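You operate a simulated robot arm through the tools that you are given. There is no shell and no other tool.

Carry out the task below with a simulated robot arm. There is one attempt and no reset: what you move stays moved.

JOB
Vacuum the crumbs off the steel table.
Fine: pink cloth into the cream tub first; the vacuum ends switched off, back where it stood. Set down upright: hand vacuum. What is to be rubbed or washed off counts as gone when no trace of it is left.

The check looks at the end state, three seconds after you hand in, the way a careful person would. Anything else that was tipped, shoved, dropped, spilled or broken makes it a failure. Flat cloth is picked up by pressing the open fingertips on it (5 to 10 N) and closing them slowly along it; thin cloth reads only 2 to 8 mm in the jaws.

ROBOT AND FRAMES
A 6-joint arm with a two-finger gripper, fixed in place. Base frame: the origin is on the floor under the middle of its stand, x ahead of it, y to its left, z up. Readings come in m, rad, newtons and seconds.
It reaches about 1.637 m from its shoulder. Its first joint turns from -2.897 to 2.897 rad. Payload 3.43 kg.
The TCP is the grasp point between the finger pads, 0.02 m short of the fingertips. In the tool frame z runs along the fingers and y along their closing line. The gripper opens to 0.19 m; its body begins 0.248 m behind the TCP.
Orientation is that of the tool frame in the base frame, as a unit quaternion [x, y, z, w]. With the fingers straight down and closing along the base's y, the tool's x points along the base's -x, its y along +y and its z along -z.

CONTROLS
- The arm moves only by the tool drive_tool. Its argument "moves" is text: rows parted by semicolons, each of 7 numbers parted by spaces: the turn, a rotation vector about the tool's x, y, z in rad, then the shift along the tool's x, y, z in cm, then the closure, from 0 (fully open) to 1 (shut). In form: wx wy wz dx dy dz hand; .... A call has 1 to 20 rows; each row shifts and turns the commanded pose from where the row before left it, along the tool's axes as they then stand. Rows are played at 5 a second. More than 0.05 m and 0.15 rad between two rows, or a gripper value outside its range, and nothing of the call is played. A pose out of reach is approached as far as the arm can. The call stops where the force on the tool passes 40 N (or 10 N more than at its start, if that is more) or the arm is blocked; 0.2 s more then pass. The fingers move at their own pace (about 0.045 m/s each) and stop on an object; they squeeze with about 24 N. The grip force told is the motor's: it shows also when the fingers shut on nothing. Time passes only in rows, and 0.2 s behind the last, so rows that do not move let the fingers close. It gives the time, the measured TCP pose, the force on the tool (base axes), the opening and the grip force at its end, in the units of the frame above (readings bear some noise), with the torque about the TCP (base axes, N m) and any sound that the robot's microphone picked up.
- Cameras (640 x 400 px; columns grow to the right, rows downward): "scene" is fixed at [0.4014, 0.492, 1.4947]; the picture's right is [-0.58, -0.81, 0.00], its down [-0.46, 0.33, -0.82] and it looks along [0.67, -0.48, -0.57] (base axes); focal length 346 px, centre (320, 200). "wrist" rides on the gripper at [0.07, -0.008, -0.288] in the tool frame; the picture's right is [0.12, 0.99, 0.00], its down [-0.96, 0.12, -0.25] and it looks along [-0.25, 0.03, 0.97] (tool axes); focal length 261 px, centre (320, 200). There is no depth. A picture from a camera that has moved, and an enlarged one, comes with that camera's place and axes in the base frame and with its lens. The place of the scene camera against the robot may be out by one fixed shift of up to 0.018 m in any direction.
- snapshot(camera): a new picture of that camera. No time passes.
- move_column(by): slides the trunk up (or, below 0, down) by that many m; the arm rides with it, the base frame stays. It gives what a move gives, with no picture.
- zoom(camera, box): a new picture of the part [left, top, right, bottom] of that camera's present view, enlarged. No time passes.
- finish_job(): hands the job in; it is judged then, once.

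Nothing tells you positions but the pictures and the camera data. Unless the task says otherwise, let go and move clear before handing in.

The tools are called after "Request:" by a JSON object that holds its "op" and its "data". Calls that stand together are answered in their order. drive_tool: Moves the arm, as the interface text tells. Its arguments: {"type":"object","properties":{"moves":{"type":"string"}},"required":["moves"]} The other tools are called the same way: move_column (by) moves the trunk up or down; snapshot (camera) takes a picture; zoom (camera, box) takes an enlarged picture of a part of a camera's view; finish_job () hands the job in.

At the start:

```text
clock: 0.0
ee_pos: [0.6972, -0.1789, 1.2147]
ee_rot: [0.0, 1.0, 0.001, 0.0]
force: [0.2, 0.1, -0.7]
wrist_torque: [0.0, -0.03, 0.0]
width: 0.1903
grasp_force: 0.0
trunk travel left (down, up): [-0.175, 0.065]
```

scene: 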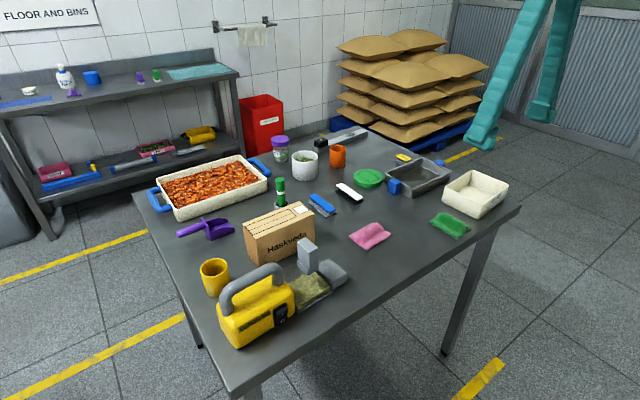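
wrist: 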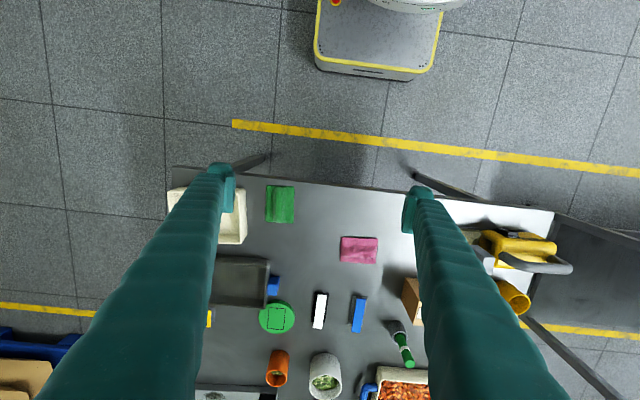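

I see a steel table with a yellow hand vacuum at the near left corner, a pink cloth near the middle, a cream tub at the right end and no obvious crumbs yet. I'll zoom in to find the crumbs and the vacuum's details.

Request:
{"op": "zoom", "data": {"camera": "scene", "box": [200, 230, 360, 350]}}

Request:
{"op": "zoom", "data": {"camera": "scene", "box": [320, 140, 520, 265]}}

Request:
{"op": "zoom", "data": {"camera": "scene", "box": [240, 110, 440, 235]}}

Request:
{"op": "zoom", "data": {"camera": "scene", "box": [130, 140, 330, 265]}}

Request:
{"op": "zoom", "data": {"camera": "wrist", "box": [400, 180, 600, 330]}}

```text
3.33 times, centred on (280, 290) of scene
camera zoom: at [0.4014, 0.492, 1.4947], right [-0.58, -0.81, 0.0], down [-0.46, 0.33, -0.82], along [0.67, -0.48, -0.57], focal length 1152 px, centre (453, -100)
```

zoom: 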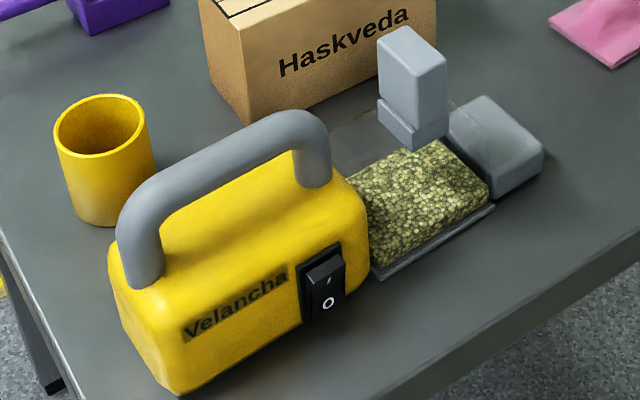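

```text
3.20 times, centred on (420, 202) of scene
camera zoom: at [0.4014, 0.492, 1.4947], right [-0.58, -0.81, 0.0], down [-0.46, 0.33, -0.82], along [0.67, -0.48, -0.57], focal length 1106 px, centre (0, 192)
```

zoom: 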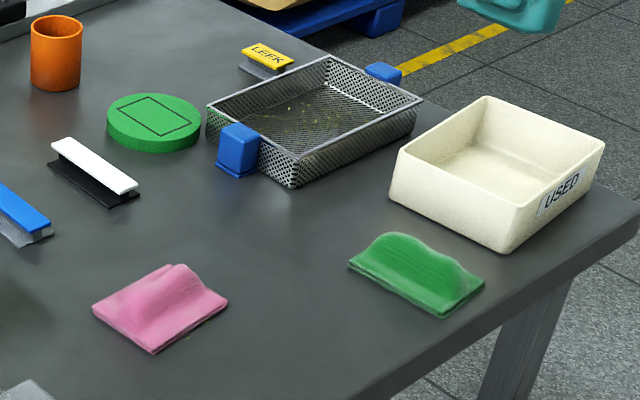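

```text
3.20 times, centred on (340, 172) of scene
camera zoom: at [0.4014, 0.492, 1.4947], right [-0.58, -0.81, 0.0], down [-0.46, 0.33, -0.82], along [0.67, -0.48, -0.57], focal length 1106 px, centre (256, 288)
```

zoom: 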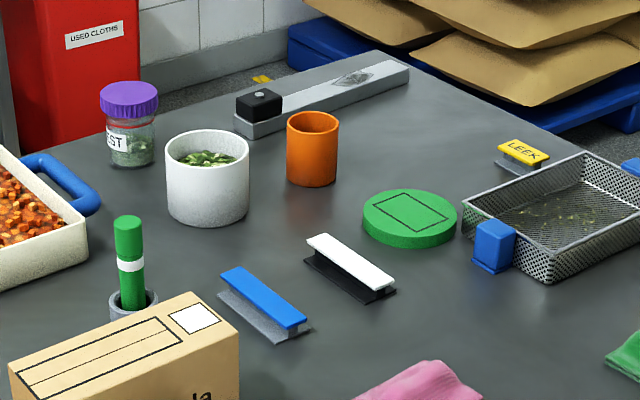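

```text
3.20 times, centred on (230, 202) of scene
camera zoom: at [0.4014, 0.492, 1.4947], right [-0.58, -0.81, 0.0], down [-0.46, 0.33, -0.82], along [0.67, -0.48, -0.57], focal length 1106 px, centre (608, 192)
```

zoom: 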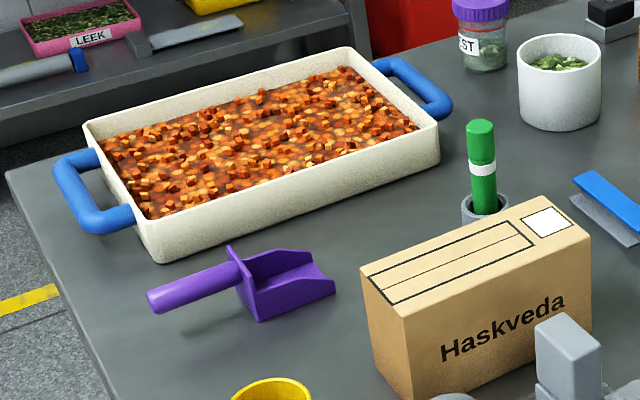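

```text
2.67 times, centred on (500, 255) of wrist
camera zoom: at [0.6265, -0.1874, 1.5021], right [-0.12, 0.99, 0.0], down [0.96, 0.12, 0.25], along [0.25, 0.03, -0.97], focal length 695 px, centre (-160, 53)
```

zoom: 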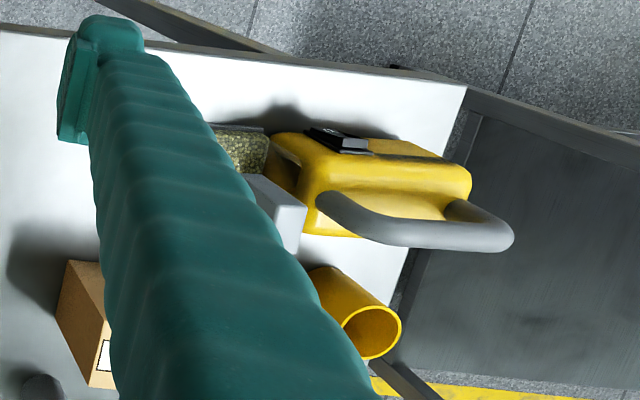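

The table top seems to be at about z = 0.86, the pink cloth near (0.92, -0.05), and the vacuum lies along y with its nozzle towards -y and its rocker switch facing me (-x). I'll look closer at the switch and the cloth surroundings.

Request:
{"op": "zoom", "data": {"camera": "scene", "box": [260, 290, 310, 330]}}

Request:
{"op": "zoom", "data": {"camera": "scene", "box": [340, 210, 400, 255]}}

Request:
{"op": "zoom", "data": {"camera": "scene", "box": [270, 230, 360, 310]}}

Request:
{"op": "zoom", "data": {"camera": "wrist", "box": [300, 180, 420, 360]}}

Request:
{"op": "zoom", "data": {"camera": "wrist", "box": [160, 160, 340, 300]}}

Request:
{"op": "zoom", "data": {"camera": "scene", "box": [0, 30, 250, 220]}}

```text
10.00 times, centred on (285, 310) of scene
camera zoom: at [0.4014, 0.492, 1.4947], right [-0.58, -0.81, 0.0], down [-0.46, 0.33, -0.82], along [0.67, -0.48, -0.57], focal length 3455 px, centre (670, -900)
```

zoom: 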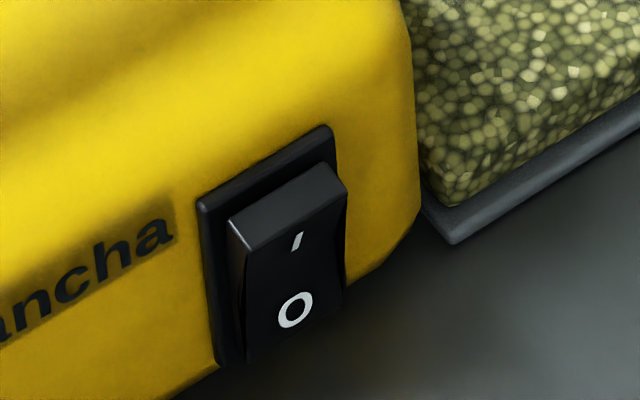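

```text
8.89 times, centred on (370, 232) of scene
camera zoom: at [0.4014, 0.492, 1.4947], right [-0.58, -0.81, 0.0], down [-0.46, 0.33, -0.82], along [0.67, -0.48, -0.57], focal length 3071 px, centre (-124, -89)
```

zoom: 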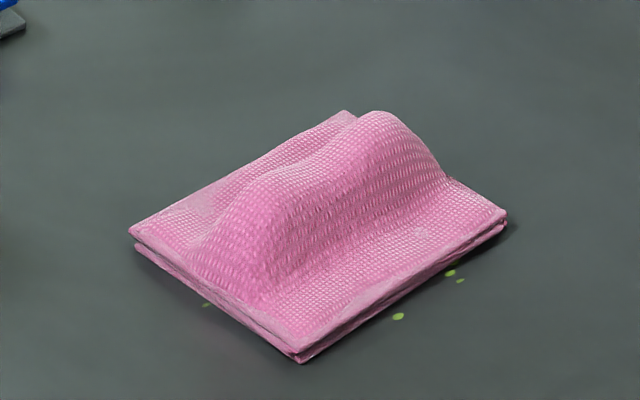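

```text
5.00 times, centred on (315, 270) of scene
camera zoom: at [0.4014, 0.492, 1.4947], right [-0.58, -0.81, 0.0], down [-0.46, 0.33, -0.82], along [0.67, -0.48, -0.57], focal length 1728 px, centre (345, -150)
```

zoom: 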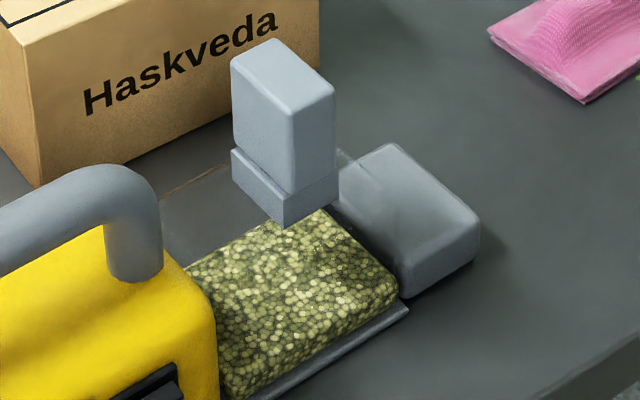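

```text
2.22 times, centred on (360, 270) of wrist
camera zoom: at [0.6265, -0.1874, 1.5021], right [-0.12, 0.99, 0.0], down [0.96, 0.12, 0.25], along [0.25, 0.03, -0.97], focal length 579 px, centre (231, 44)
```

zoom: 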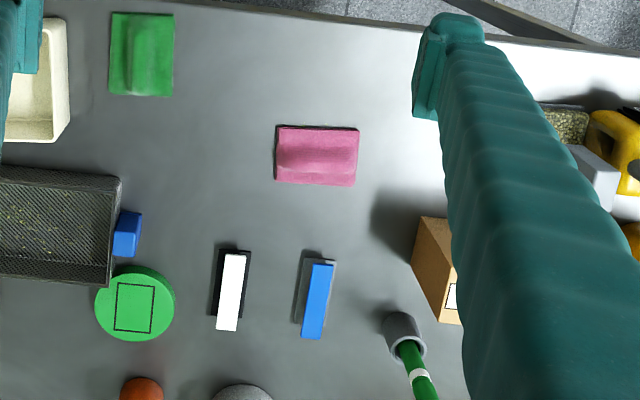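

```text
2.86 times, centred on (250, 230) of wrist
camera zoom: at [0.6265, -0.1874, 1.5021], right [-0.12, 0.99, 0.0], down [0.96, 0.12, 0.25], along [0.25, 0.03, -0.97], focal length 745 px, centre (520, 114)
```

zoom: 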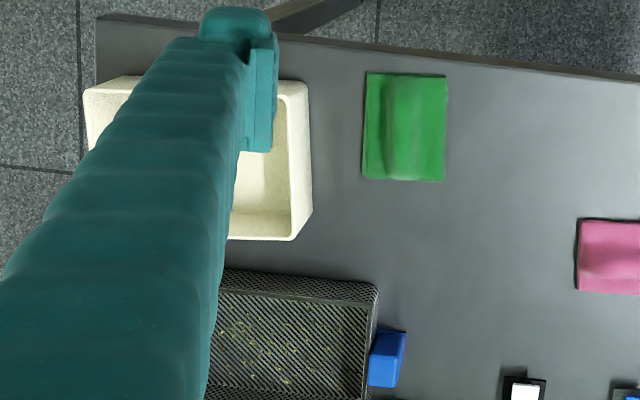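

```text
2.11 times, centred on (125, 125) of scene
camera zoom: at [0.4014, 0.492, 1.4947], right [-0.58, -0.81, 0.0], down [-0.46, 0.33, -0.82], along [0.67, -0.48, -0.57], focal length 727 px, centre (730, 358)
```

zoom: 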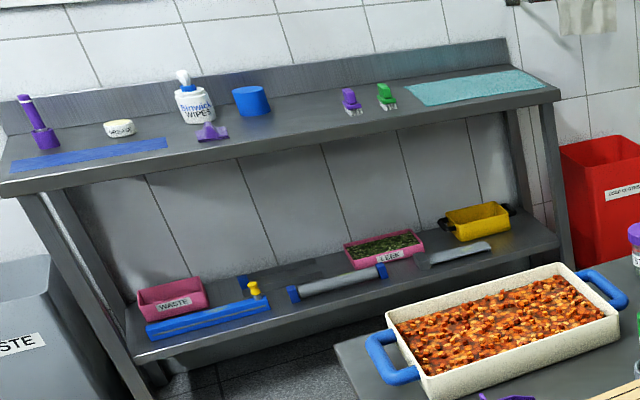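

Green crumbs peek out from under the pink cloth, so the cloth is lying on them. Next I'll fly sideways, high over the table, to view the vacuum from above with the wrist camera.

Request:
{"op": "drive_tool", "data": {"moves": "0 0 0 0 4.6 0 0;0 0 0 0 4.6 0 0;0 0 0 0 4.6 0 0;0 0 0 0 4.6 0 0;0 0 0 0 4.6 0 0;0 0 0 0 4.6 0 0;0 0 0 0 4.6 0 0;0 0 0 0 4.6 0 0"}}

Request:
{"op": "snapshot", "data": {"camera": "wrist"}}

Request:
{"op": "snapshot", "data": {"camera": "scene"}}

```text
clock: 1.8
ee_pos: [0.6965, 0.1898, 1.2141]
ee_rot: [0.0, 1.0, 0.0, 0.001]
force: [-0.7, -0.6, 0.6]
wrist_torque: [0.15, -0.01, 0.0]
width: 0.1899
grasp_force: 0.0
trunk travel left (down, up): [-0.175, 0.065]
```

```text
taken
camera wrist: at [0.6262, 0.1803, 1.5017], right [-0.12, 0.99, 0.0], down [0.96, 0.11, 0.25], along [0.25, 0.03, -0.97], focal length 261 px, centre (320, 200)
```

wrist: 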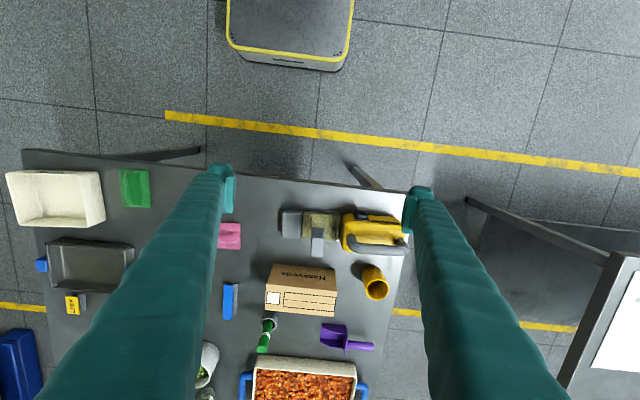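

```text
taken
```

scene: 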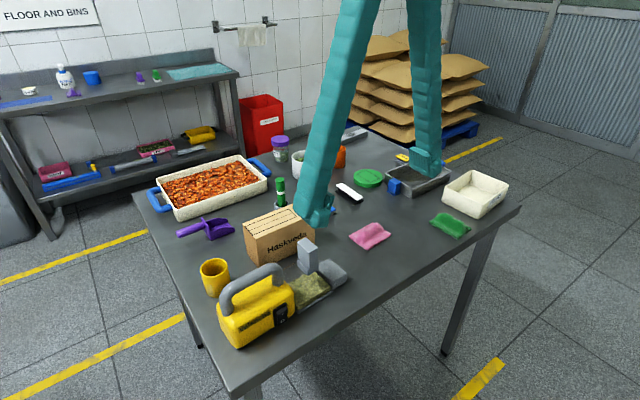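

Request:
{"op": "zoom", "data": {"camera": "wrist", "box": [260, 190, 420, 290]}}

Request:
{"op": "zoom", "data": {"camera": "wrist", "box": [275, 200, 345, 245]}}

```text
4.00 times, centred on (340, 240) of wrist
camera zoom: at [0.6262, 0.1803, 1.5017], right [-0.12, 0.99, 0.0], down [0.96, 0.11, 0.25], along [0.25, 0.03, -0.97], focal length 1043 px, centre (240, 40)
```

zoom: 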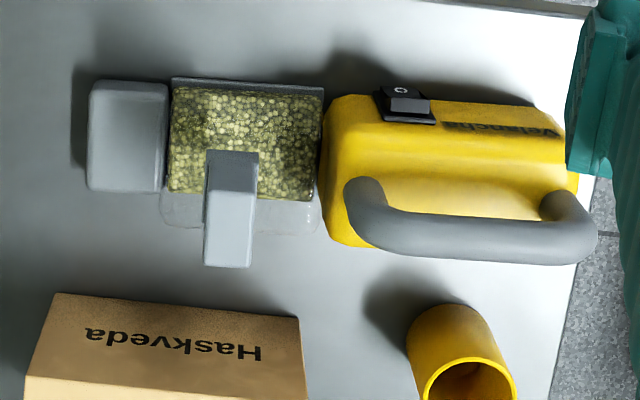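

```text
8.89 times, centred on (310, 222) of wrist
camera zoom: at [0.6262, 0.1803, 1.5017], right [-0.12, 0.99, 0.0], down [0.96, 0.11, 0.25], along [0.25, 0.03, -0.97], focal length 2317 px, centre (409, 0)
```

zoom: 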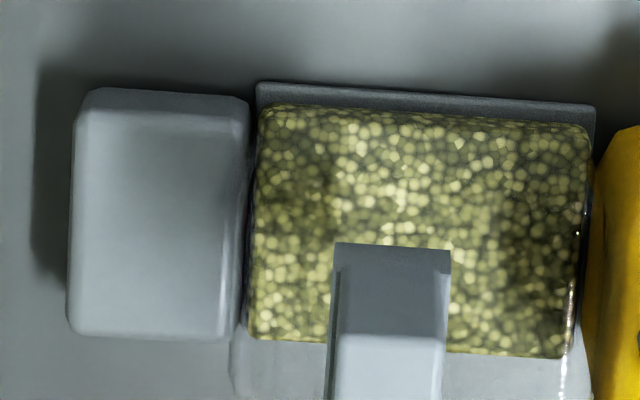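

The vacuum is a yellow body with a top handle, a clear dust bin and a flat nozzle towards -y, with the switch on its -x face showing O/I. First the cloth: I'll go above it and turn the fingers so that they close along x, across its ridge.

Request:
{"op": "drive_tool", "data": {"moves": "0 0 0 -3.08 -3.43 0 0;0 0 0 -3.08 -3.43 0 0;0 0 0 -3.08 -3.43 0 0;0 0 0 -3.08 -3.43 0 0;0 0 0 -3.08 -3.43 0 0;0 0 0 -3.08 -3.43 0 0;0 0 0 -3.08 -3.43 0 0;0 0 0.1428 0 0 0 0;0 0 0.1428 0 0 0 0;0 0 0.1428 0 0 0 0;0 0 0.1428 0 0 0 0;0 0 0.1428 0 0 0 0;0 0 0.1428 0 0 0 0;0 0 0.1428 0 0 0 0;0 0 0.1428 0 0 0 0;0 0 0.1428 0 0 0 0;0 0 0.1428 0 0 0 0;0 0 0.1428 0 0 0 0"}}

Request:
{"op": "snapshot", "data": {"camera": "wrist"}}

```text
clock: 5.6
ee_pos: [0.9116, -0.0514, 1.2141]
ee_rot: [0.708, 0.706, -0.001, 0.0]
force: [0.0, -0.5, -0.1]
wrist_torque: [-0.01, 0.01, 0.0]
width: 0.19
grasp_force: 0.1
trunk travel left (down, up): [-0.175, 0.065]
```

```text
taken
camera wrist: at [0.9044, 0.019, 1.5023], right [0.99, 0.12, 0.0], down [0.11, -0.96, 0.25], along [0.03, -0.25, -0.97], focal length 261 px, centre (320, 200)
```

wrist: 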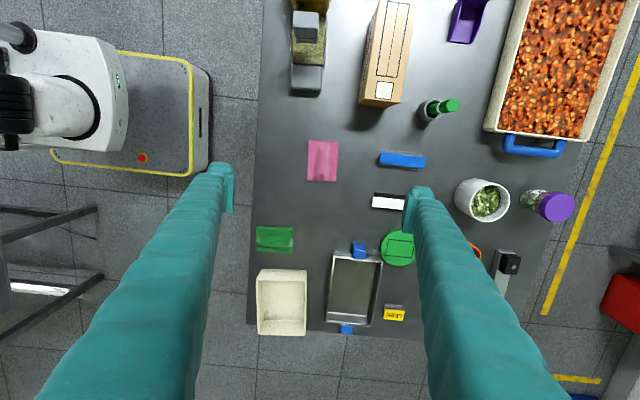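

Request:
{"op": "zoom", "data": {"camera": "wrist", "box": [280, 120, 370, 200]}}

Request:
{"op": "zoom", "data": {"camera": "wrist", "box": [240, 215, 400, 345]}}

```text
5.00 times, centred on (325, 160) of wrist
camera zoom: at [0.9044, 0.019, 1.5023], right [0.99, 0.12, 0.0], down [0.11, -0.96, 0.25], along [0.03, -0.25, -0.97], focal length 1303 px, centre (295, 400)
```

zoom: 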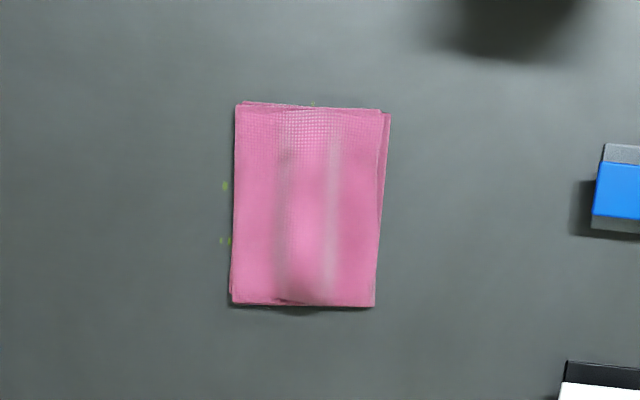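

```text
3.08 times, centred on (320, 280) of wrist
camera zoom: at [0.9044, 0.019, 1.5023], right [0.99, 0.12, 0.0], down [0.11, -0.96, 0.25], along [0.03, -0.25, -0.97], focal length 802 px, centre (320, -46)
```

zoom: 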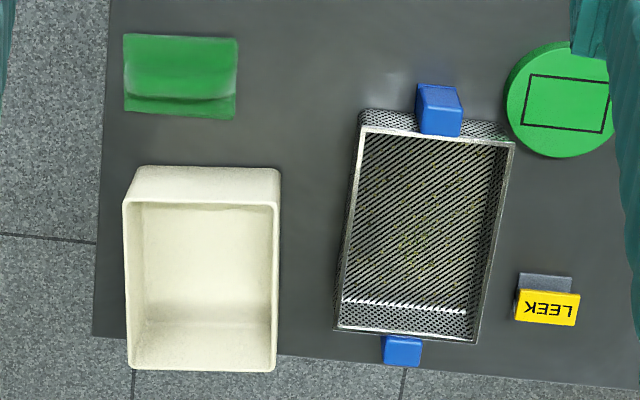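

The cloth is about 7 x 9.5 cm, centred near (0.919, -0.049), with its ridge along y. I'll partly close the fingers to ~5.5 cm and go down to just above it.

Request:
{"op": "drive_tool", "data": {"moves": "0 0 0 0.2 0.7 3.0 0.7;0 0 0 0 0 4.5 0.7;0 0 0 0 0 4.5 0.7;0 0 0 0 0 4.5 0.7;0 0 0 0 0 4.5 0.7;0 0 0 0 0 4.5 0.7;0 0 0 0 0 3.4 0.7;0 0 0 0 0 1.0 0.7;0 0 0 0 0 0 0.7"}}

Request:
{"op": "snapshot", "data": {"camera": "wrist"}}

Request:
{"op": "zoom", "data": {"camera": "scene", "box": [320, 180, 420, 260]}}

```text
clock: 7.6
ee_pos: [0.9205, -0.0503, 0.9158]
ee_rot: [0.707, 0.708, -0.001, 0.0]
force: [-0.5, -0.3, 0.5]
wrist_torque: [0.01, 0.01, 0.0]
width: 0.0569
grasp_force: 0.0
trunk travel left (down, up): [-0.175, 0.065]
```

```text
taken
camera wrist: at [0.9114, 0.0208, 1.2028], right [0.99, 0.12, 0.0], down [0.12, -0.96, 0.25], along [0.03, -0.25, -0.97], focal length 261 px, centre (320, 200)
```

wrist: 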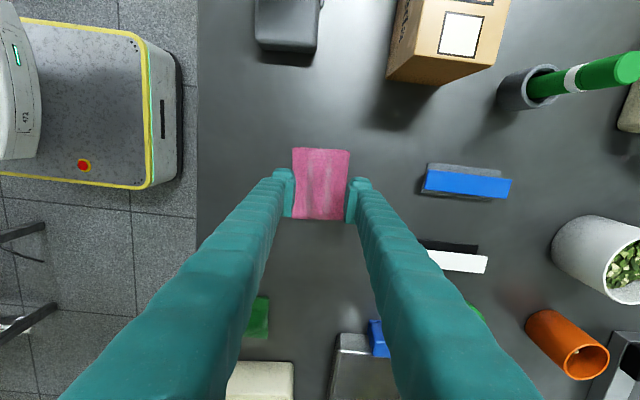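

```text
5.00 times, centred on (370, 220) of scene
camera zoom: at [0.4014, 0.492, 1.4947], right [-0.58, -0.81, 0.0], down [-0.46, 0.33, -0.82], along [0.67, -0.48, -0.57], focal length 1728 px, centre (70, 100)
```

zoom: 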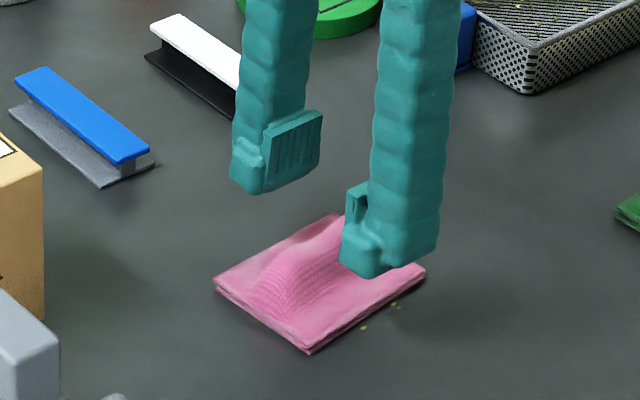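

Request:
{"op": "drive_tool", "data": {"moves": "0 0 0 0 0 0.6 0.7;0 0 0 0 0 0.6 0.7;0 0 0 0 0 0.5 0.7;0 0 0 0 0 0.4 0.7;0 0 0 0 0 0 0.7"}}

```text
clock: 8.8
ee_pos: [0.9197, -0.0488, 0.8945]
ee_rot: [0.707, 0.707, 0.0, 0.0]
force: [0.5, -0.2, 0.3]
wrist_torque: [0.06, -0.03, 0.02]
width: 0.0568
grasp_force: 0.0
trunk travel left (down, up): [-0.175, 0.065]
```

Request:
{"op": "drive_tool", "data": {"moves": "0 0 0 0 0 0.3 0.7;0 0 0 0 0 0.3 0.7;0 0 0 0 0 0 0.7"}}

Request:
{"op": "zoom", "data": {"camera": "scene", "box": [330, 190, 410, 254]}}

```text
clock: 9.6
ee_pos: [0.9195, -0.0492, 0.8884]
ee_rot: [0.707, 0.707, 0.0, 0.0]
force: [-0.1, 0.3, 0.2]
wrist_torque: [0.02, -0.02, 0.01]
width: 0.0569
grasp_force: 0.0
trunk travel left (down, up): [-0.175, 0.065]
```

```text
6.25 times, centred on (370, 222) of scene
camera zoom: at [0.4014, 0.492, 1.4947], right [-0.58, -0.81, 0.0], down [-0.46, 0.33, -0.82], along [0.67, -0.48, -0.57], focal length 2160 px, centre (8, 62)
```

zoom: 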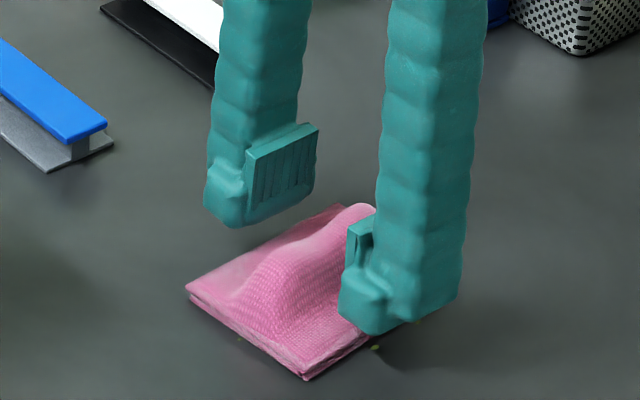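

Request:
{"op": "drive_tool", "data": {"moves": "0 0 0 0 0 0.25 0.7;0 0 0 0 0 0.25 0.7;0 0 0 0 0 0 0.7"}}

```text
clock: 10.4
ee_pos: [0.9203, -0.05, 0.8829]
ee_rot: [0.707, 0.707, 0.0, -0.001]
force: [-0.3, 0.4, 1.2]
wrist_torque: [0.02, -0.04, -0.02]
width: 0.0571
grasp_force: 0.1
trunk travel left (down, up): [-0.175, 0.065]
```

Request:
{"op": "drive_tool", "data": {"moves": "0 0 0 0 0 0.2 0.7;0 0 0 0 0 0 0.7"}}

```text
clock: 11.0
ee_pos: [0.9204, -0.0497, 0.8822]
ee_rot: [0.707, 0.707, 0.0, 0.0]
force: [-0.1, 0.0, 0.0]
wrist_torque: [0.0, 0.0, 0.02]
width: 0.0571
grasp_force: 0.0
trunk travel left (down, up): [-0.175, 0.065]
```

Request:
{"op": "drive_tool", "data": {"moves": "0 0 0 0 0 0.2 0.7;0 0 0 0 0 0 0.7"}}

```text
clock: 11.6
ee_pos: [0.9199, -0.048, 0.8793]
ee_rot: [0.707, 0.707, 0.0, 0.0]
force: [0.4, 0.7, 0.0]
wrist_torque: [-0.01, 0.05, -0.01]
width: 0.0569
grasp_force: 0.1
trunk travel left (down, up): [-0.175, 0.065]
```

Request:
{"op": "drive_tool", "data": {"moves": "0 0 0 0 0 0.2 0.7;0 0 0 0 0 0 0.7"}}

Request:
{"op": "zoom", "data": {"camera": "scene", "box": [330, 190, 410, 254]}}

```text
clock: 12.2
ee_pos: [0.9192, -0.0495, 0.8783]
ee_rot: [0.707, 0.707, 0.0, 0.0]
force: [-0.2, 0.1, 3.2]
wrist_torque: [0.01, 0.1, -0.01]
width: 0.0573
grasp_force: 0.1
trunk travel left (down, up): [-0.175, 0.065]
```

```text
6.25 times, centred on (370, 222) of scene
camera zoom: at [0.4014, 0.492, 1.4947], right [-0.58, -0.81, 0.0], down [-0.46, 0.33, -0.82], along [0.67, -0.48, -0.57], focal length 2160 px, centre (8, 62)
```

zoom: 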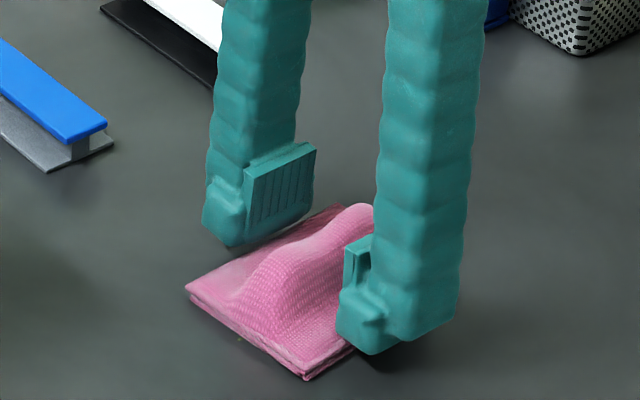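

Request:
{"op": "drive_tool", "data": {"moves": "0 0 0 0 0 0.1 0.7;0 0 0 0 0 0 0.7"}}

```text
clock: 12.8
ee_pos: [0.9199, -0.0502, 0.8764]
ee_rot: [0.707, 0.707, 0.0, 0.0]
force: [-0.4, -0.8, 8.8]
wrist_torque: [0.08, 0.31, 0.0]
width: 0.0573
grasp_force: 0.2
trunk travel left (down, up): [-0.175, 0.065]
```

The fingertips press on the cloth with about 9 N. Now I close them slowly along it.

Request:
{"op": "drive_tool", "data": {"moves": "0 0 0 0 0 0 0.72;0 0 0 0 0 0 0.74;0 0 0 0 0 0 0.76;0 0 0 0 0 0 0.78;0 0 0 0 0 0 0.8;0 0 0 0 0 0 0.82;0 0 0 0 0 0 0.84;0 0 0 0 0 0 0.86;0 0 0 0 0 0 0.88;0 0 0 0 0 0 0.9;0 0 0 0 0 0 0.92;0 0 0 0 0 0 0.94;0 0 0 0 0 0 0.96;0 0 0 0 0 0 0.98;0 0 0 0 0 0 1;0 0 0 0 0 0 1;0 0 0 0 0 0 1"}}

Request:
{"op": "zoom", "data": {"camera": "scene", "box": [330, 190, 410, 254]}}

```text
clock: 16.4
ee_pos: [0.92, -0.0486, 0.878]
ee_rot: [0.708, 0.706, 0.0, 0.001]
force: [6.8, -0.2, 34.4]
wrist_torque: [0.0, -0.03, 0.17]
width: 0.023
grasp_force: 23.6
trunk travel left (down, up): [-0.175, 0.065]
```

```text
6.25 times, centred on (370, 222) of scene
camera zoom: at [0.4014, 0.492, 1.4947], right [-0.58, -0.81, 0.0], down [-0.46, 0.33, -0.82], along [0.67, -0.48, -0.57], focal length 2160 px, centre (8, 62)
```

zoom: 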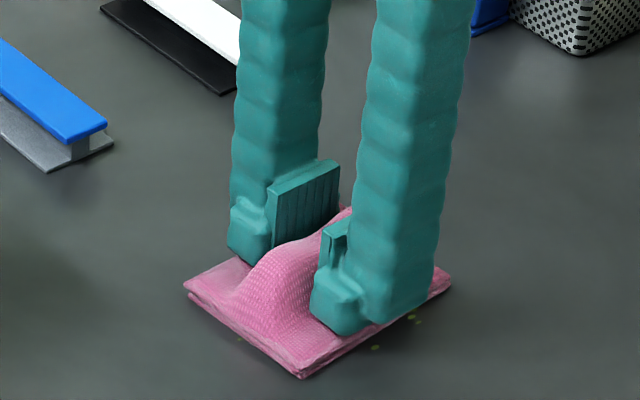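

Request:
{"op": "drive_tool", "data": {"moves": "0 0 0 0 0 -0.1 1;0 0 0 0 0 -0.1 1;0 0 0 0 0 0 1;0 0 0 0 0 0 1"}}

Request:
{"op": "zoom", "data": {"camera": "scene", "box": [330, 190, 410, 254]}}

```text
clock: 17.4
ee_pos: [0.9195, -0.0494, 0.8775]
ee_rot: [0.707, 0.707, -0.001, 0.0]
force: [-3.2, 0.8, 15.8]
wrist_torque: [-0.05, 0.04, 0.18]
width: 0.0229
grasp_force: 24.2
trunk travel left (down, up): [-0.175, 0.065]
```

```text
6.25 times, centred on (370, 222) of scene
camera zoom: at [0.4014, 0.492, 1.4947], right [-0.58, -0.81, 0.0], down [-0.46, 0.33, -0.82], along [0.67, -0.48, -0.57], focal length 2160 px, centre (8, 62)
```

zoom: 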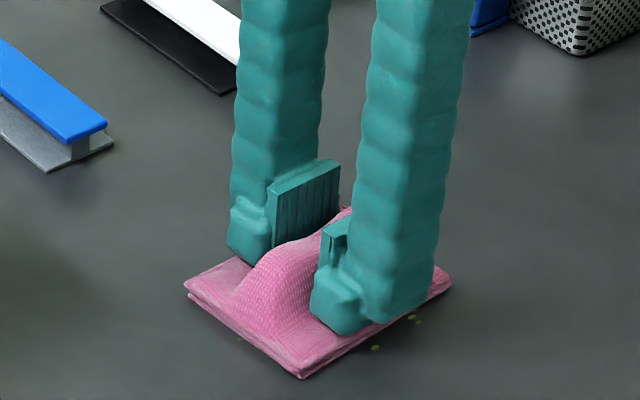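

Request:
{"op": "drive_tool", "data": {"moves": "0 0 0 0 0 -0.3 1;0 0 0 0 0 -0.5 1;0 0 0 0 0 -1 1;0 0 0 0 0 -1 1;0 0 0 0 0 0 1"}}

Request:
{"op": "zoom", "data": {"camera": "scene", "box": [330, 180, 420, 252]}}

```text
clock: 18.6
ee_pos: [0.9203, -0.0498, 0.9058]
ee_rot: [0.707, 0.707, 0.0, 0.001]
force: [-0.2, -0.1, -0.3]
wrist_torque: [-0.02, -0.04, 0.0]
width: 0.0227
grasp_force: 24.1
trunk travel left (down, up): [-0.175, 0.065]
```

```text
5.56 times, centred on (375, 216) of scene
camera zoom: at [0.4014, 0.492, 1.4947], right [-0.58, -0.81, 0.0], down [-0.46, 0.33, -0.82], along [0.67, -0.48, -0.57], focal length 1920 px, centre (14, 111)
```

zoom: 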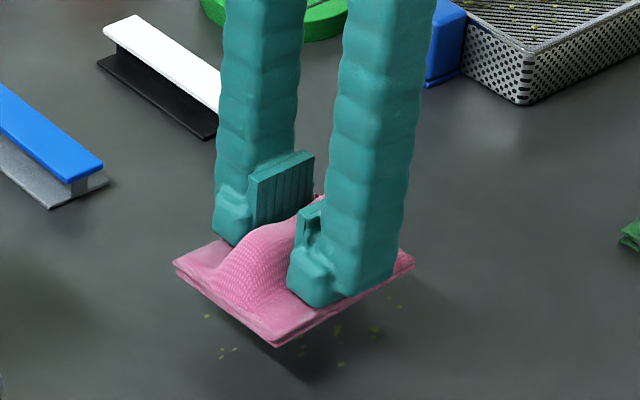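

The cloth is held by its ridge and the green crumbs are bared beneath. I'll lift it and carry it over the cream tub, whose rim I place at z ≈ 0.917, centred near (0.859, -0.430).

Request:
{"op": "drive_tool", "data": {"moves": "0 0 0 0 0 -3 1;0 0 0 0 0 -4 1;0 0 0 0 0 -4.5 1;0 0 0 -2 -0.3 0 1;0 0 0 -4 -0.66 0 1;0 0 0 -4 -0.66 0 1;0 0 0 -4 -0.66 0 1;0 0 0 -4 -0.66 0 1;0 0 0 -4 -0.66 0 1;0 0 0 -4 -0.66 0 1;0 0 0 -4 -0.66 0 1;0 0 0 -4 -0.66 0 1;0 0 0 -3 -0.5 0 1;0 0 0 -1 -0.2 0 1;0 0 0 0 0 0 1"}}

Request:
{"op": "snapshot", "data": {"camera": "wrist"}}

Request:
{"op": "snapshot", "data": {"camera": "scene"}}

```text
clock: 21.8
ee_pos: [0.8579, -0.429, 1.0225]
ee_rot: [0.707, 0.707, 0.0, 0.001]
force: [0.5, 0.1, -0.3]
wrist_torque: [0.02, 0.02, 0.01]
width: 0.0224
grasp_force: 24.1
trunk travel left (down, up): [-0.175, 0.065]
```

```text
taken
camera wrist: at [0.8485, -0.3586, 1.3093], right [0.99, 0.12, 0.0], down [0.12, -0.96, 0.25], along [0.03, -0.25, -0.97], focal length 261 px, centre (320, 200)
```

wrist: 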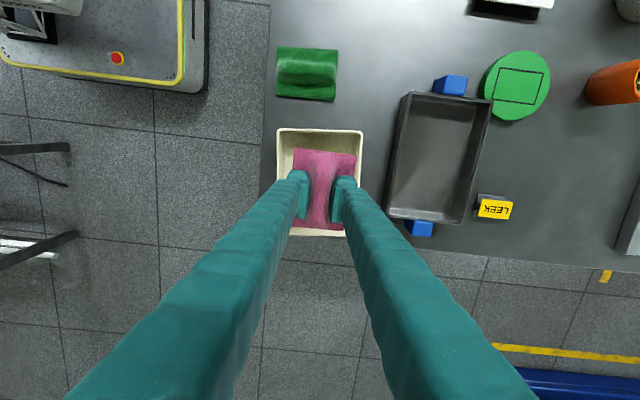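

```text
taken
```

scene: 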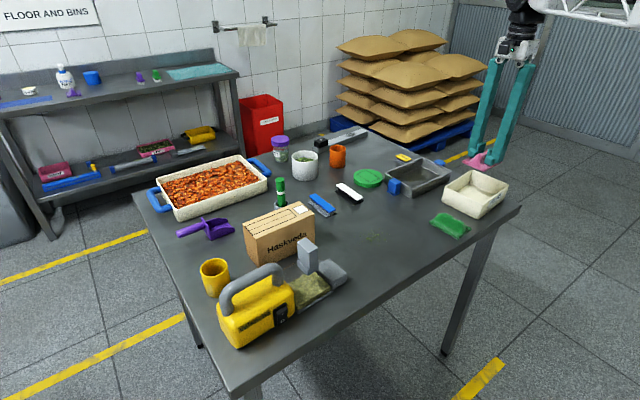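

Request:
{"op": "drive_tool", "data": {"moves": "0 0 0 -0.7 -0.8 0 1;0 0 0 0 0 3 1;0 0 0 0 0 3 1;0 0 0 0 0 1.2 1;0 0 0 0 0 0.5 1;0 0 0 0 0 0 1"}}

Request:
{"op": "snapshot", "data": {"camera": "wrist"}}

Request:
{"op": "zoom", "data": {"camera": "scene", "box": [420, 130, 540, 230]}}

```text
clock: 23.2
ee_pos: [0.8496, -0.437, 0.9444]
ee_rot: [0.707, 0.707, 0.0, 0.0]
force: [0.6, 0.3, 0.5]
wrist_torque: [0.01, -0.01, 0.01]
width: 0.0224
grasp_force: 23.6
trunk travel left (down, up): [-0.175, 0.065]
```

```text
taken
camera wrist: at [0.84, -0.3659, 1.232], right [0.99, 0.12, 0.0], down [0.12, -0.96, 0.25], along [0.03, -0.25, -0.97], focal length 261 px, centre (320, 200)
```

wrist: 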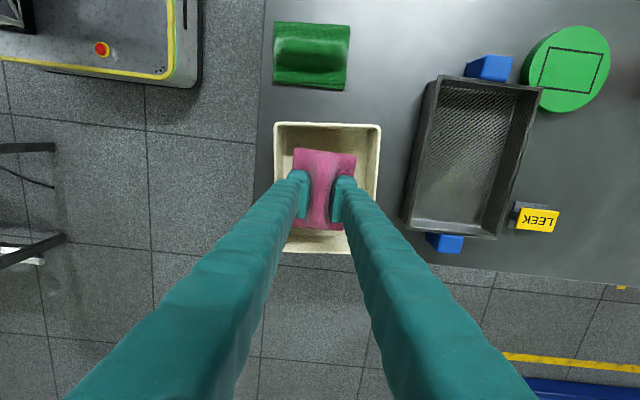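

```text
4.00 times, centred on (480, 180) of scene
camera zoom: at [0.4014, 0.492, 1.4947], right [-0.58, -0.81, 0.0], down [-0.46, 0.33, -0.82], along [0.67, -0.48, -0.57], focal length 1382 px, centre (-320, 280)
```

zoom: 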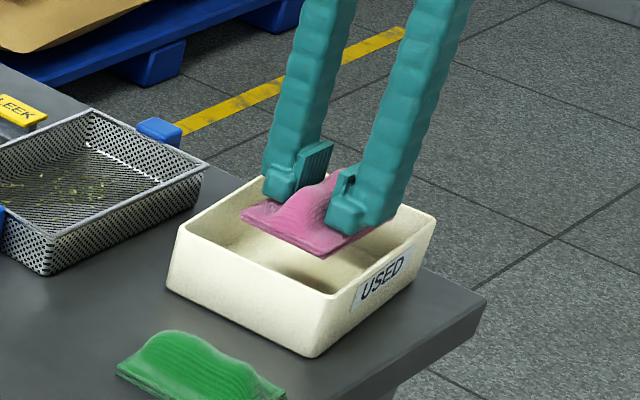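

The cloth hangs centred over the tub. I release it here.

Request:
{"op": "drive_tool", "data": {"moves": "0 0 0 0 0 1.0 1;0 0 0 0 0 0 0.85;0 0 0 0 0 0 0.75;0 0 0 0 0 0 0.68;0 0 0 0 0 0 0.65;0 0 0 0 0 0 0.65;0 0 0 0 0 -1 0.65;0 0 0 0 0 -4 0.65;0 0 0 0 0 -4 0.65;0 0 0 0 0 -4.5 0.65;0 0 0 0 0 0 0.65"}}

Request:
{"op": "snapshot", "data": {"camera": "wrist"}}

Request:
{"op": "zoom", "data": {"camera": "scene", "box": [420, 130, 540, 230]}}

Request:
{"op": "zoom", "data": {"camera": "scene", "box": [330, 200, 420, 272]}}

```text
clock: 25.6
ee_pos: [0.8507, -0.4347, 1.0693]
ee_rot: [0.707, 0.707, 0.0, 0.0]
force: [-0.1, 0.2, 0.5]
wrist_torque: [0.01, -0.05, 0.01]
width: 0.0665
grasp_force: 0.1
trunk travel left (down, up): [-0.175, 0.065]
```

```text
taken
camera wrist: at [0.8414, -0.3653, 1.3579], right [0.99, 0.12, 0.0], down [0.12, -0.96, 0.25], along [0.03, -0.25, -0.97], focal length 261 px, centre (320, 200)
```

wrist: 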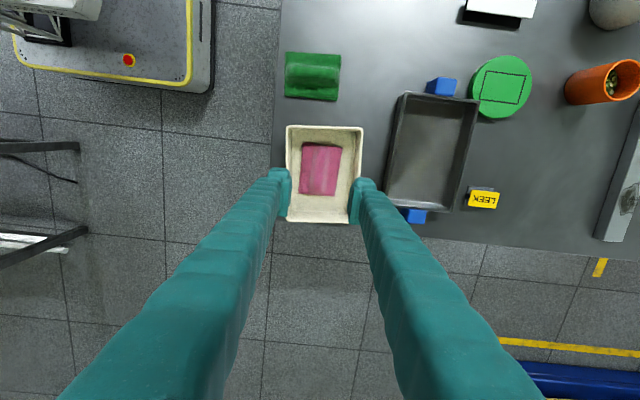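

```text
4.00 times, centred on (480, 180) of scene
camera zoom: at [0.4014, 0.492, 1.4947], right [-0.58, -0.81, 0.0], down [-0.46, 0.33, -0.82], along [0.67, -0.48, -0.57], focal length 1382 px, centre (-320, 280)
```

zoom: 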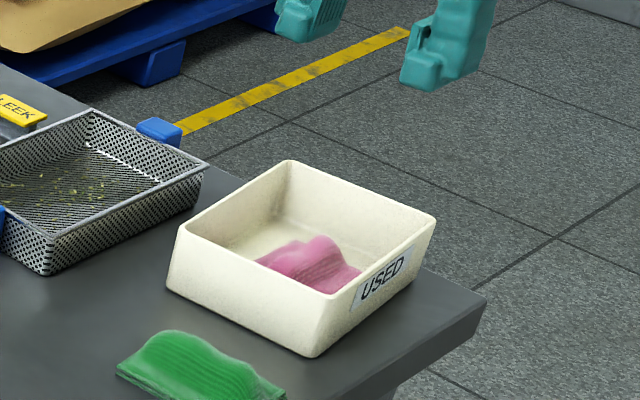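

```text
5.56 times, centred on (375, 236) of scene
camera zoom: at [0.4014, 0.492, 1.4947], right [-0.58, -0.81, 0.0], down [-0.46, 0.33, -0.82], along [0.67, -0.48, -0.57], focal length 1920 px, centre (14, 0)
```

zoom: 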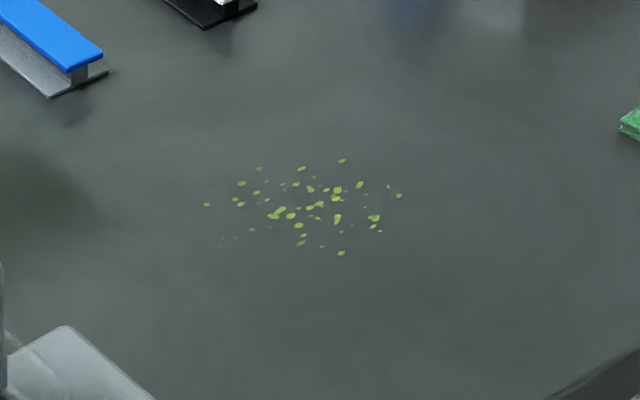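

The cloth is in the tub. The crumbs form a green patch where it lay; I'll look at it from above with the fingers open, to map it.

Request:
{"op": "drive_tool", "data": {"moves": "0 0 0 0 0 -4 0.3;0 0 0 0 0 -4 0;0 0 0 4.6 0.67 0 0;0 0 0 4.6 0.67 0 0;0 0 0 4.6 0.67 0 0;0 0 0 4.6 0.67 0 0;0 0 0 4.6 0.67 0 0;0 0 0 4.6 0.67 0 0;0 0 0 4.6 0.67 0 0;0 0 0 4.6 0.67 0 0;0 0 0 4.6 0.67 0 0;0 0 0 0 0 0 0"}}

Request:
{"op": "snapshot", "data": {"camera": "wrist"}}

Request:
{"op": "zoom", "data": {"camera": "wrist", "box": [260, 120, 400, 220]}}

```text
clock: 28.2
ee_pos: [0.9103, -0.0222, 1.1499]
ee_rot: [0.707, 0.707, 0.0, 0.0]
force: [-0.5, 0.4, 0.3]
wrist_torque: [-0.01, 0.03, 0.0]
width: 0.1899
grasp_force: 0.1
trunk travel left (down, up): [-0.175, 0.065]
```

```text
taken
camera wrist: at [0.9015, 0.0484, 1.4369], right [0.99, 0.12, 0.0], down [0.12, -0.96, 0.25], along [0.03, -0.25, -0.97], focal length 261 px, centre (320, 200)
```

wrist: 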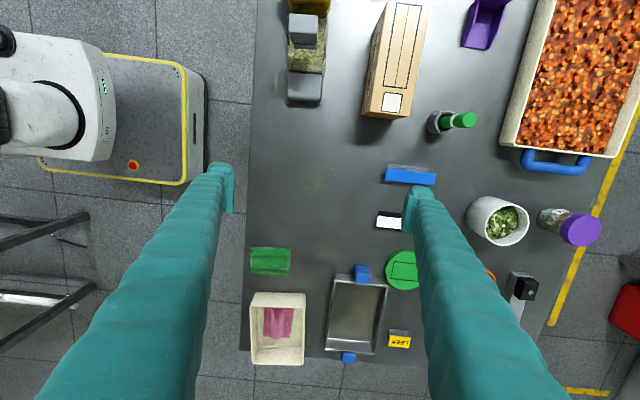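

```text
4.00 times, centred on (330, 170) of wrist
camera zoom: at [0.9015, 0.0484, 1.4369], right [0.99, 0.12, 0.0], down [0.12, -0.96, 0.25], along [0.03, -0.25, -0.97], focal length 1043 px, centre (280, 320)
```

zoom: 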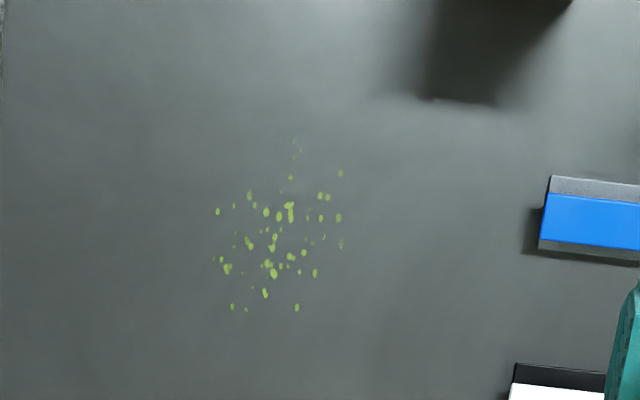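

Request:
{"op": "drive_tool", "data": {"moves": "0 0 0 4.17 -1.57 0 0;0 0 0 4.17 -1.57 0 0;0 0 0 4.17 -1.57 0 0;0 0 0 4.17 -1.57 0 0;0 0 0 4.17 -1.57 0 0;0 0 0 4.17 -1.57 0 0;0 0 0 4.17 -1.57 0 0;0 0 0 0 0 0 0"}}

Request:
{"op": "snapshot", "data": {"camera": "wrist"}}

Request:
{"op": "zoom", "data": {"camera": "wrist", "box": [240, 60, 400, 240]}}

Request:
{"op": "snapshot", "data": {"camera": "scene"}}

```text
clock: 30.0
ee_pos: [0.7988, 0.2705, 1.1486]
ee_rot: [0.707, 0.707, 0.001, -0.001]
force: [0.4, -0.2, 1.3]
wrist_torque: [0.01, 0.01, 0.0]
width: 0.1899
grasp_force: 0.1
trunk travel left (down, up): [-0.175, 0.065]
```

```text
taken
camera wrist: at [0.7902, 0.3408, 1.4367], right [0.99, 0.12, 0.0], down [0.12, -0.96, 0.25], along [0.03, -0.25, -0.97], focal length 261 px, centre (320, 200)
```

wrist: 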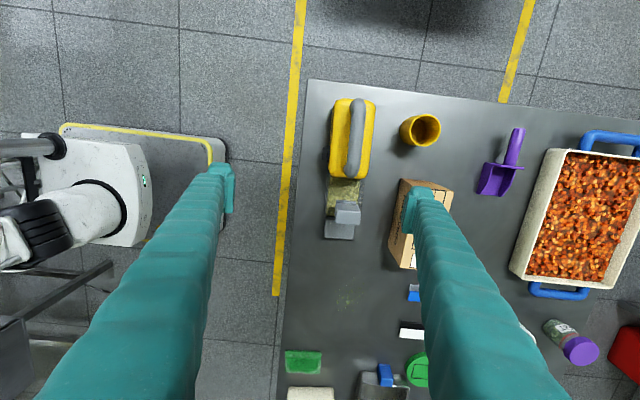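

```text
2.22 times, centred on (320, 150) of wrist
camera zoom: at [0.7902, 0.3408, 1.4367], right [0.99, 0.12, 0.0], down [0.12, -0.96, 0.25], along [0.03, -0.25, -0.97], focal length 579 px, centre (320, 311)
```

zoom: 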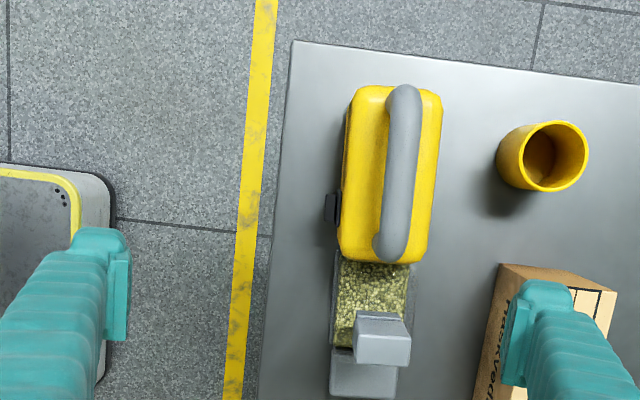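

```text
taken
```

scene: 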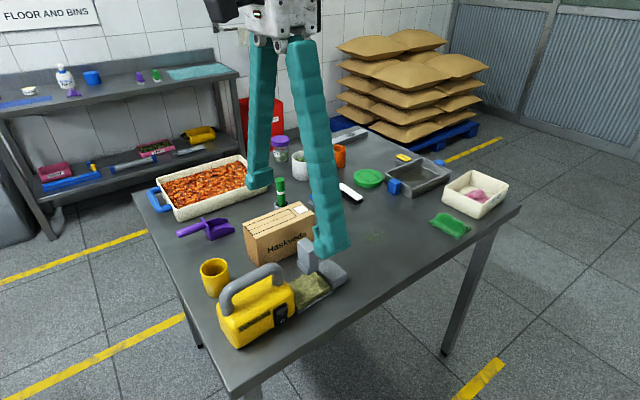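

The vacuum body spans about x 0.81–0.885, y 0.26–0.41, with the handle bar near z 0.99, and the rocker at about (0.80, 0.30, 0.906) with its I half (top) standing proud, so it is off. I'll close the fingers, back off and tilt the tool 45° forward so a fingertip edge can press the I half.

Request:
{"op": "drive_tool", "data": {"moves": "0 0 0 0 -4 0 0.5;0 0 0 0 -4 0 1;0 0 0 1.5 -3 0 1;-0.1309 0 0 1 0 0 1;-0.1309 0 0 0 0 0 1;-0.1309 0 0 0 0 0 1;-0.1309 0 0 0 0 0 1;-0.1309 0 0 0 0 0 1;-0.1309 0 0 0 0 0 1;0 0 0 0 0 0 1;0 0 0 0 0 0 1;0 0 0 0 0 0 1"}}

Request:
{"op": "snapshot", "data": {"camera": "wrist"}}

Request:
{"op": "snapshot", "data": {"camera": "scene"}}

```text
clock: 32.6
ee_pos: [0.6905, 0.2953, 1.1489]
ee_rot: [0.653, 0.653, 0.271, 0.271]
force: [-0.1, -0.6, -0.4]
wrist_torque: [0.0, 0.0, 0.04]
width: 0.0
grasp_force: 23.8
trunk travel left (down, up): [-0.175, 0.065]
```

```text
taken
camera wrist: at [0.4792, 0.3652, 1.3469], right [0.7, 0.12, 0.7], down [-0.09, -0.96, 0.26], along [0.71, -0.25, -0.66], focal length 261 px, centre (320, 200)
```

wrist: 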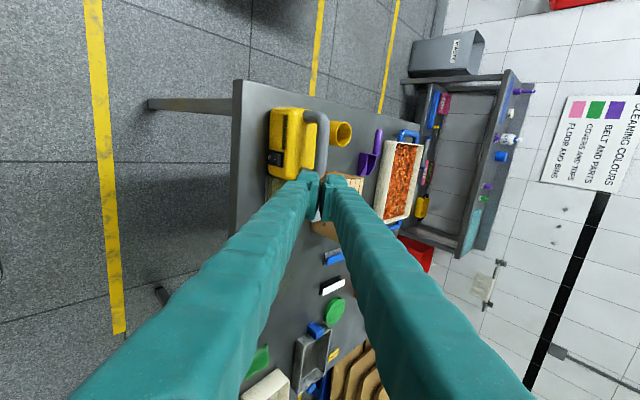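

```text
taken
```

scene: 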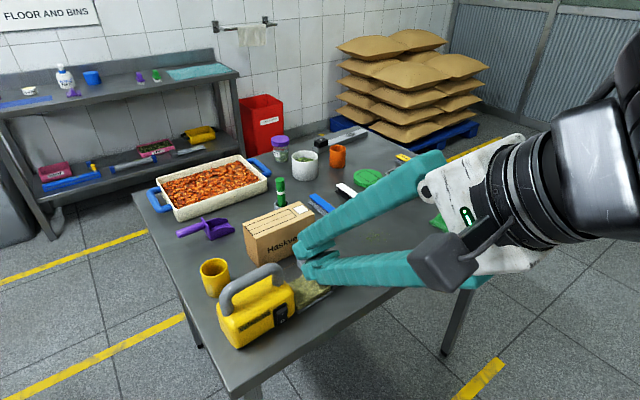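

Request:
{"op": "zoom", "data": {"camera": "wrist", "box": [230, 90, 370, 230]}}

Request:
{"op": "zoom", "data": {"camera": "wrist", "box": [540, 80, 640, 220]}}

Request:
{"op": "zoom", "data": {"camera": "wrist", "box": [255, 100, 315, 200]}}

```text
2.86 times, centred on (300, 160) of wrist
camera zoom: at [0.4792, 0.3652, 1.3469], right [0.7, 0.12, 0.7], down [-0.09, -0.96, 0.26], along [0.71, -0.25, -0.66], focal length 745 px, centre (377, 314)
```

zoom: 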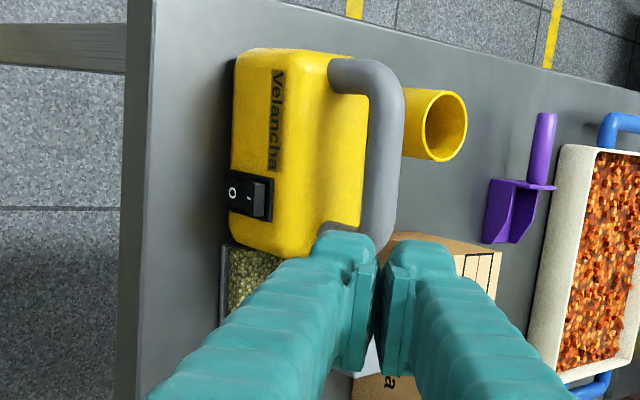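

```text
2.86 times, centred on (590, 150) of wrist
camera zoom: at [0.4792, 0.3652, 1.3469], right [0.7, 0.12, 0.7], down [-0.09, -0.96, 0.26], along [0.71, -0.25, -0.66], focal length 745 px, centre (-451, 343)
```

zoom: 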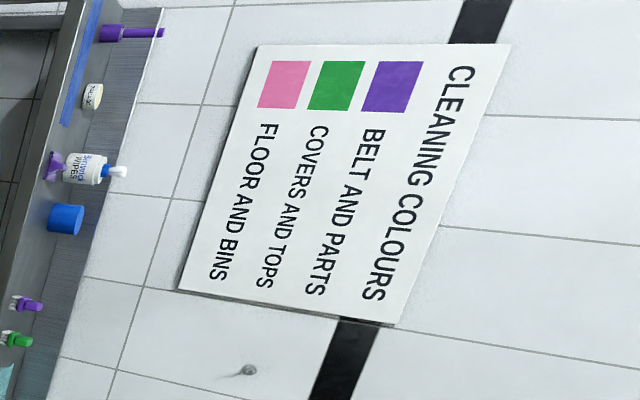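

```text
4.00 times, centred on (285, 150) of wrist
camera zoom: at [0.4792, 0.3652, 1.3469], right [0.7, 0.12, 0.7], down [-0.09, -0.96, 0.26], along [0.71, -0.25, -0.66], focal length 1043 px, centre (460, 400)
```

zoom: 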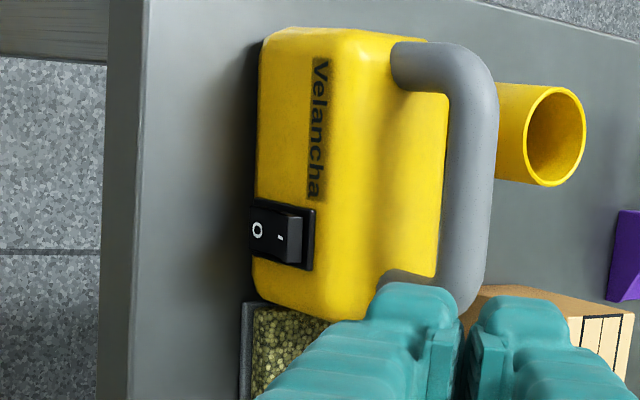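

The switch is confirmed off (I half proud) at about y 0.300, z 0.896 with I at z ≈ 0.91. I'll bring the closed tips down in front of it, stop a little short, and look.

Request:
{"op": "drive_tool", "data": {"moves": "0 0 0 0.5 -2.89 2.89 1;0 0 0 0 -2.89 2.89 1;0 0 0 0 -2.89 2.89 1;0 0 0 0 -2.89 2.89 1;0 0 0 0 -2.89 2.89 1;0 0 0 0 -2.89 2.89 1;0 0 0 0 1.4 1.4 1;0 0 0 0 1.4 1.4 1;0 0 0 0 0 0 1"}}

Request:
{"op": "snapshot", "data": {"camera": "wrist"}}

Request:
{"op": "snapshot", "data": {"camera": "scene"}}

```text
clock: 34.6
ee_pos: [0.7456, 0.2813, 0.9526]
ee_rot: [0.653, 0.656, 0.268, 0.268]
force: [0.4, -0.3, 0.6]
wrist_torque: [0.0, -0.01, 0.02]
width: 0.0001
grasp_force: 24.3
out of reach, approached as far as the arm can: row 5, 6, 7
trunk travel left (down, up): [-0.175, 0.065]
```

```text
taken
camera wrist: at [0.5367, 0.351, 1.1508], right [0.71, 0.12, 0.7], down [-0.09, -0.96, 0.26], along [0.7, -0.24, -0.67], focal length 261 px, centre (320, 200)
```

wrist: 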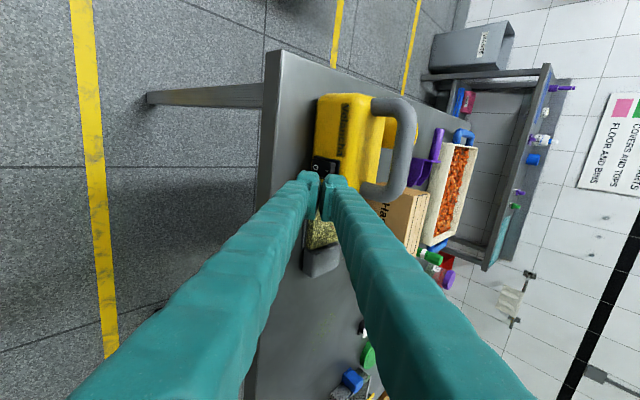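

```text
taken
```

scene: 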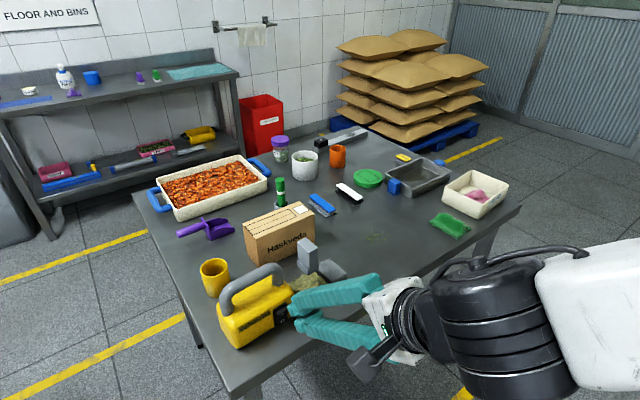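

The arm ran to its reach limit (too folded) at this height, so I'll back off and lower the trunk to give it room.

Request:
{"op": "drive_tool", "data": {"moves": "0 0 0 0 0 -4 1;0 0 0 0 0 -4 1;0 0 0 0 0 0 1"}}

```text
clock: 35.4
ee_pos: [0.6896, 0.2813, 1.008]
ee_rot: [0.654, 0.653, 0.27, 0.27]
force: [0.7, 0.6, 0.1]
wrist_torque: [0.0, 0.0, 0.0]
width: 0.0
grasp_force: 24.4
trunk travel left (down, up): [-0.175, 0.065]
```

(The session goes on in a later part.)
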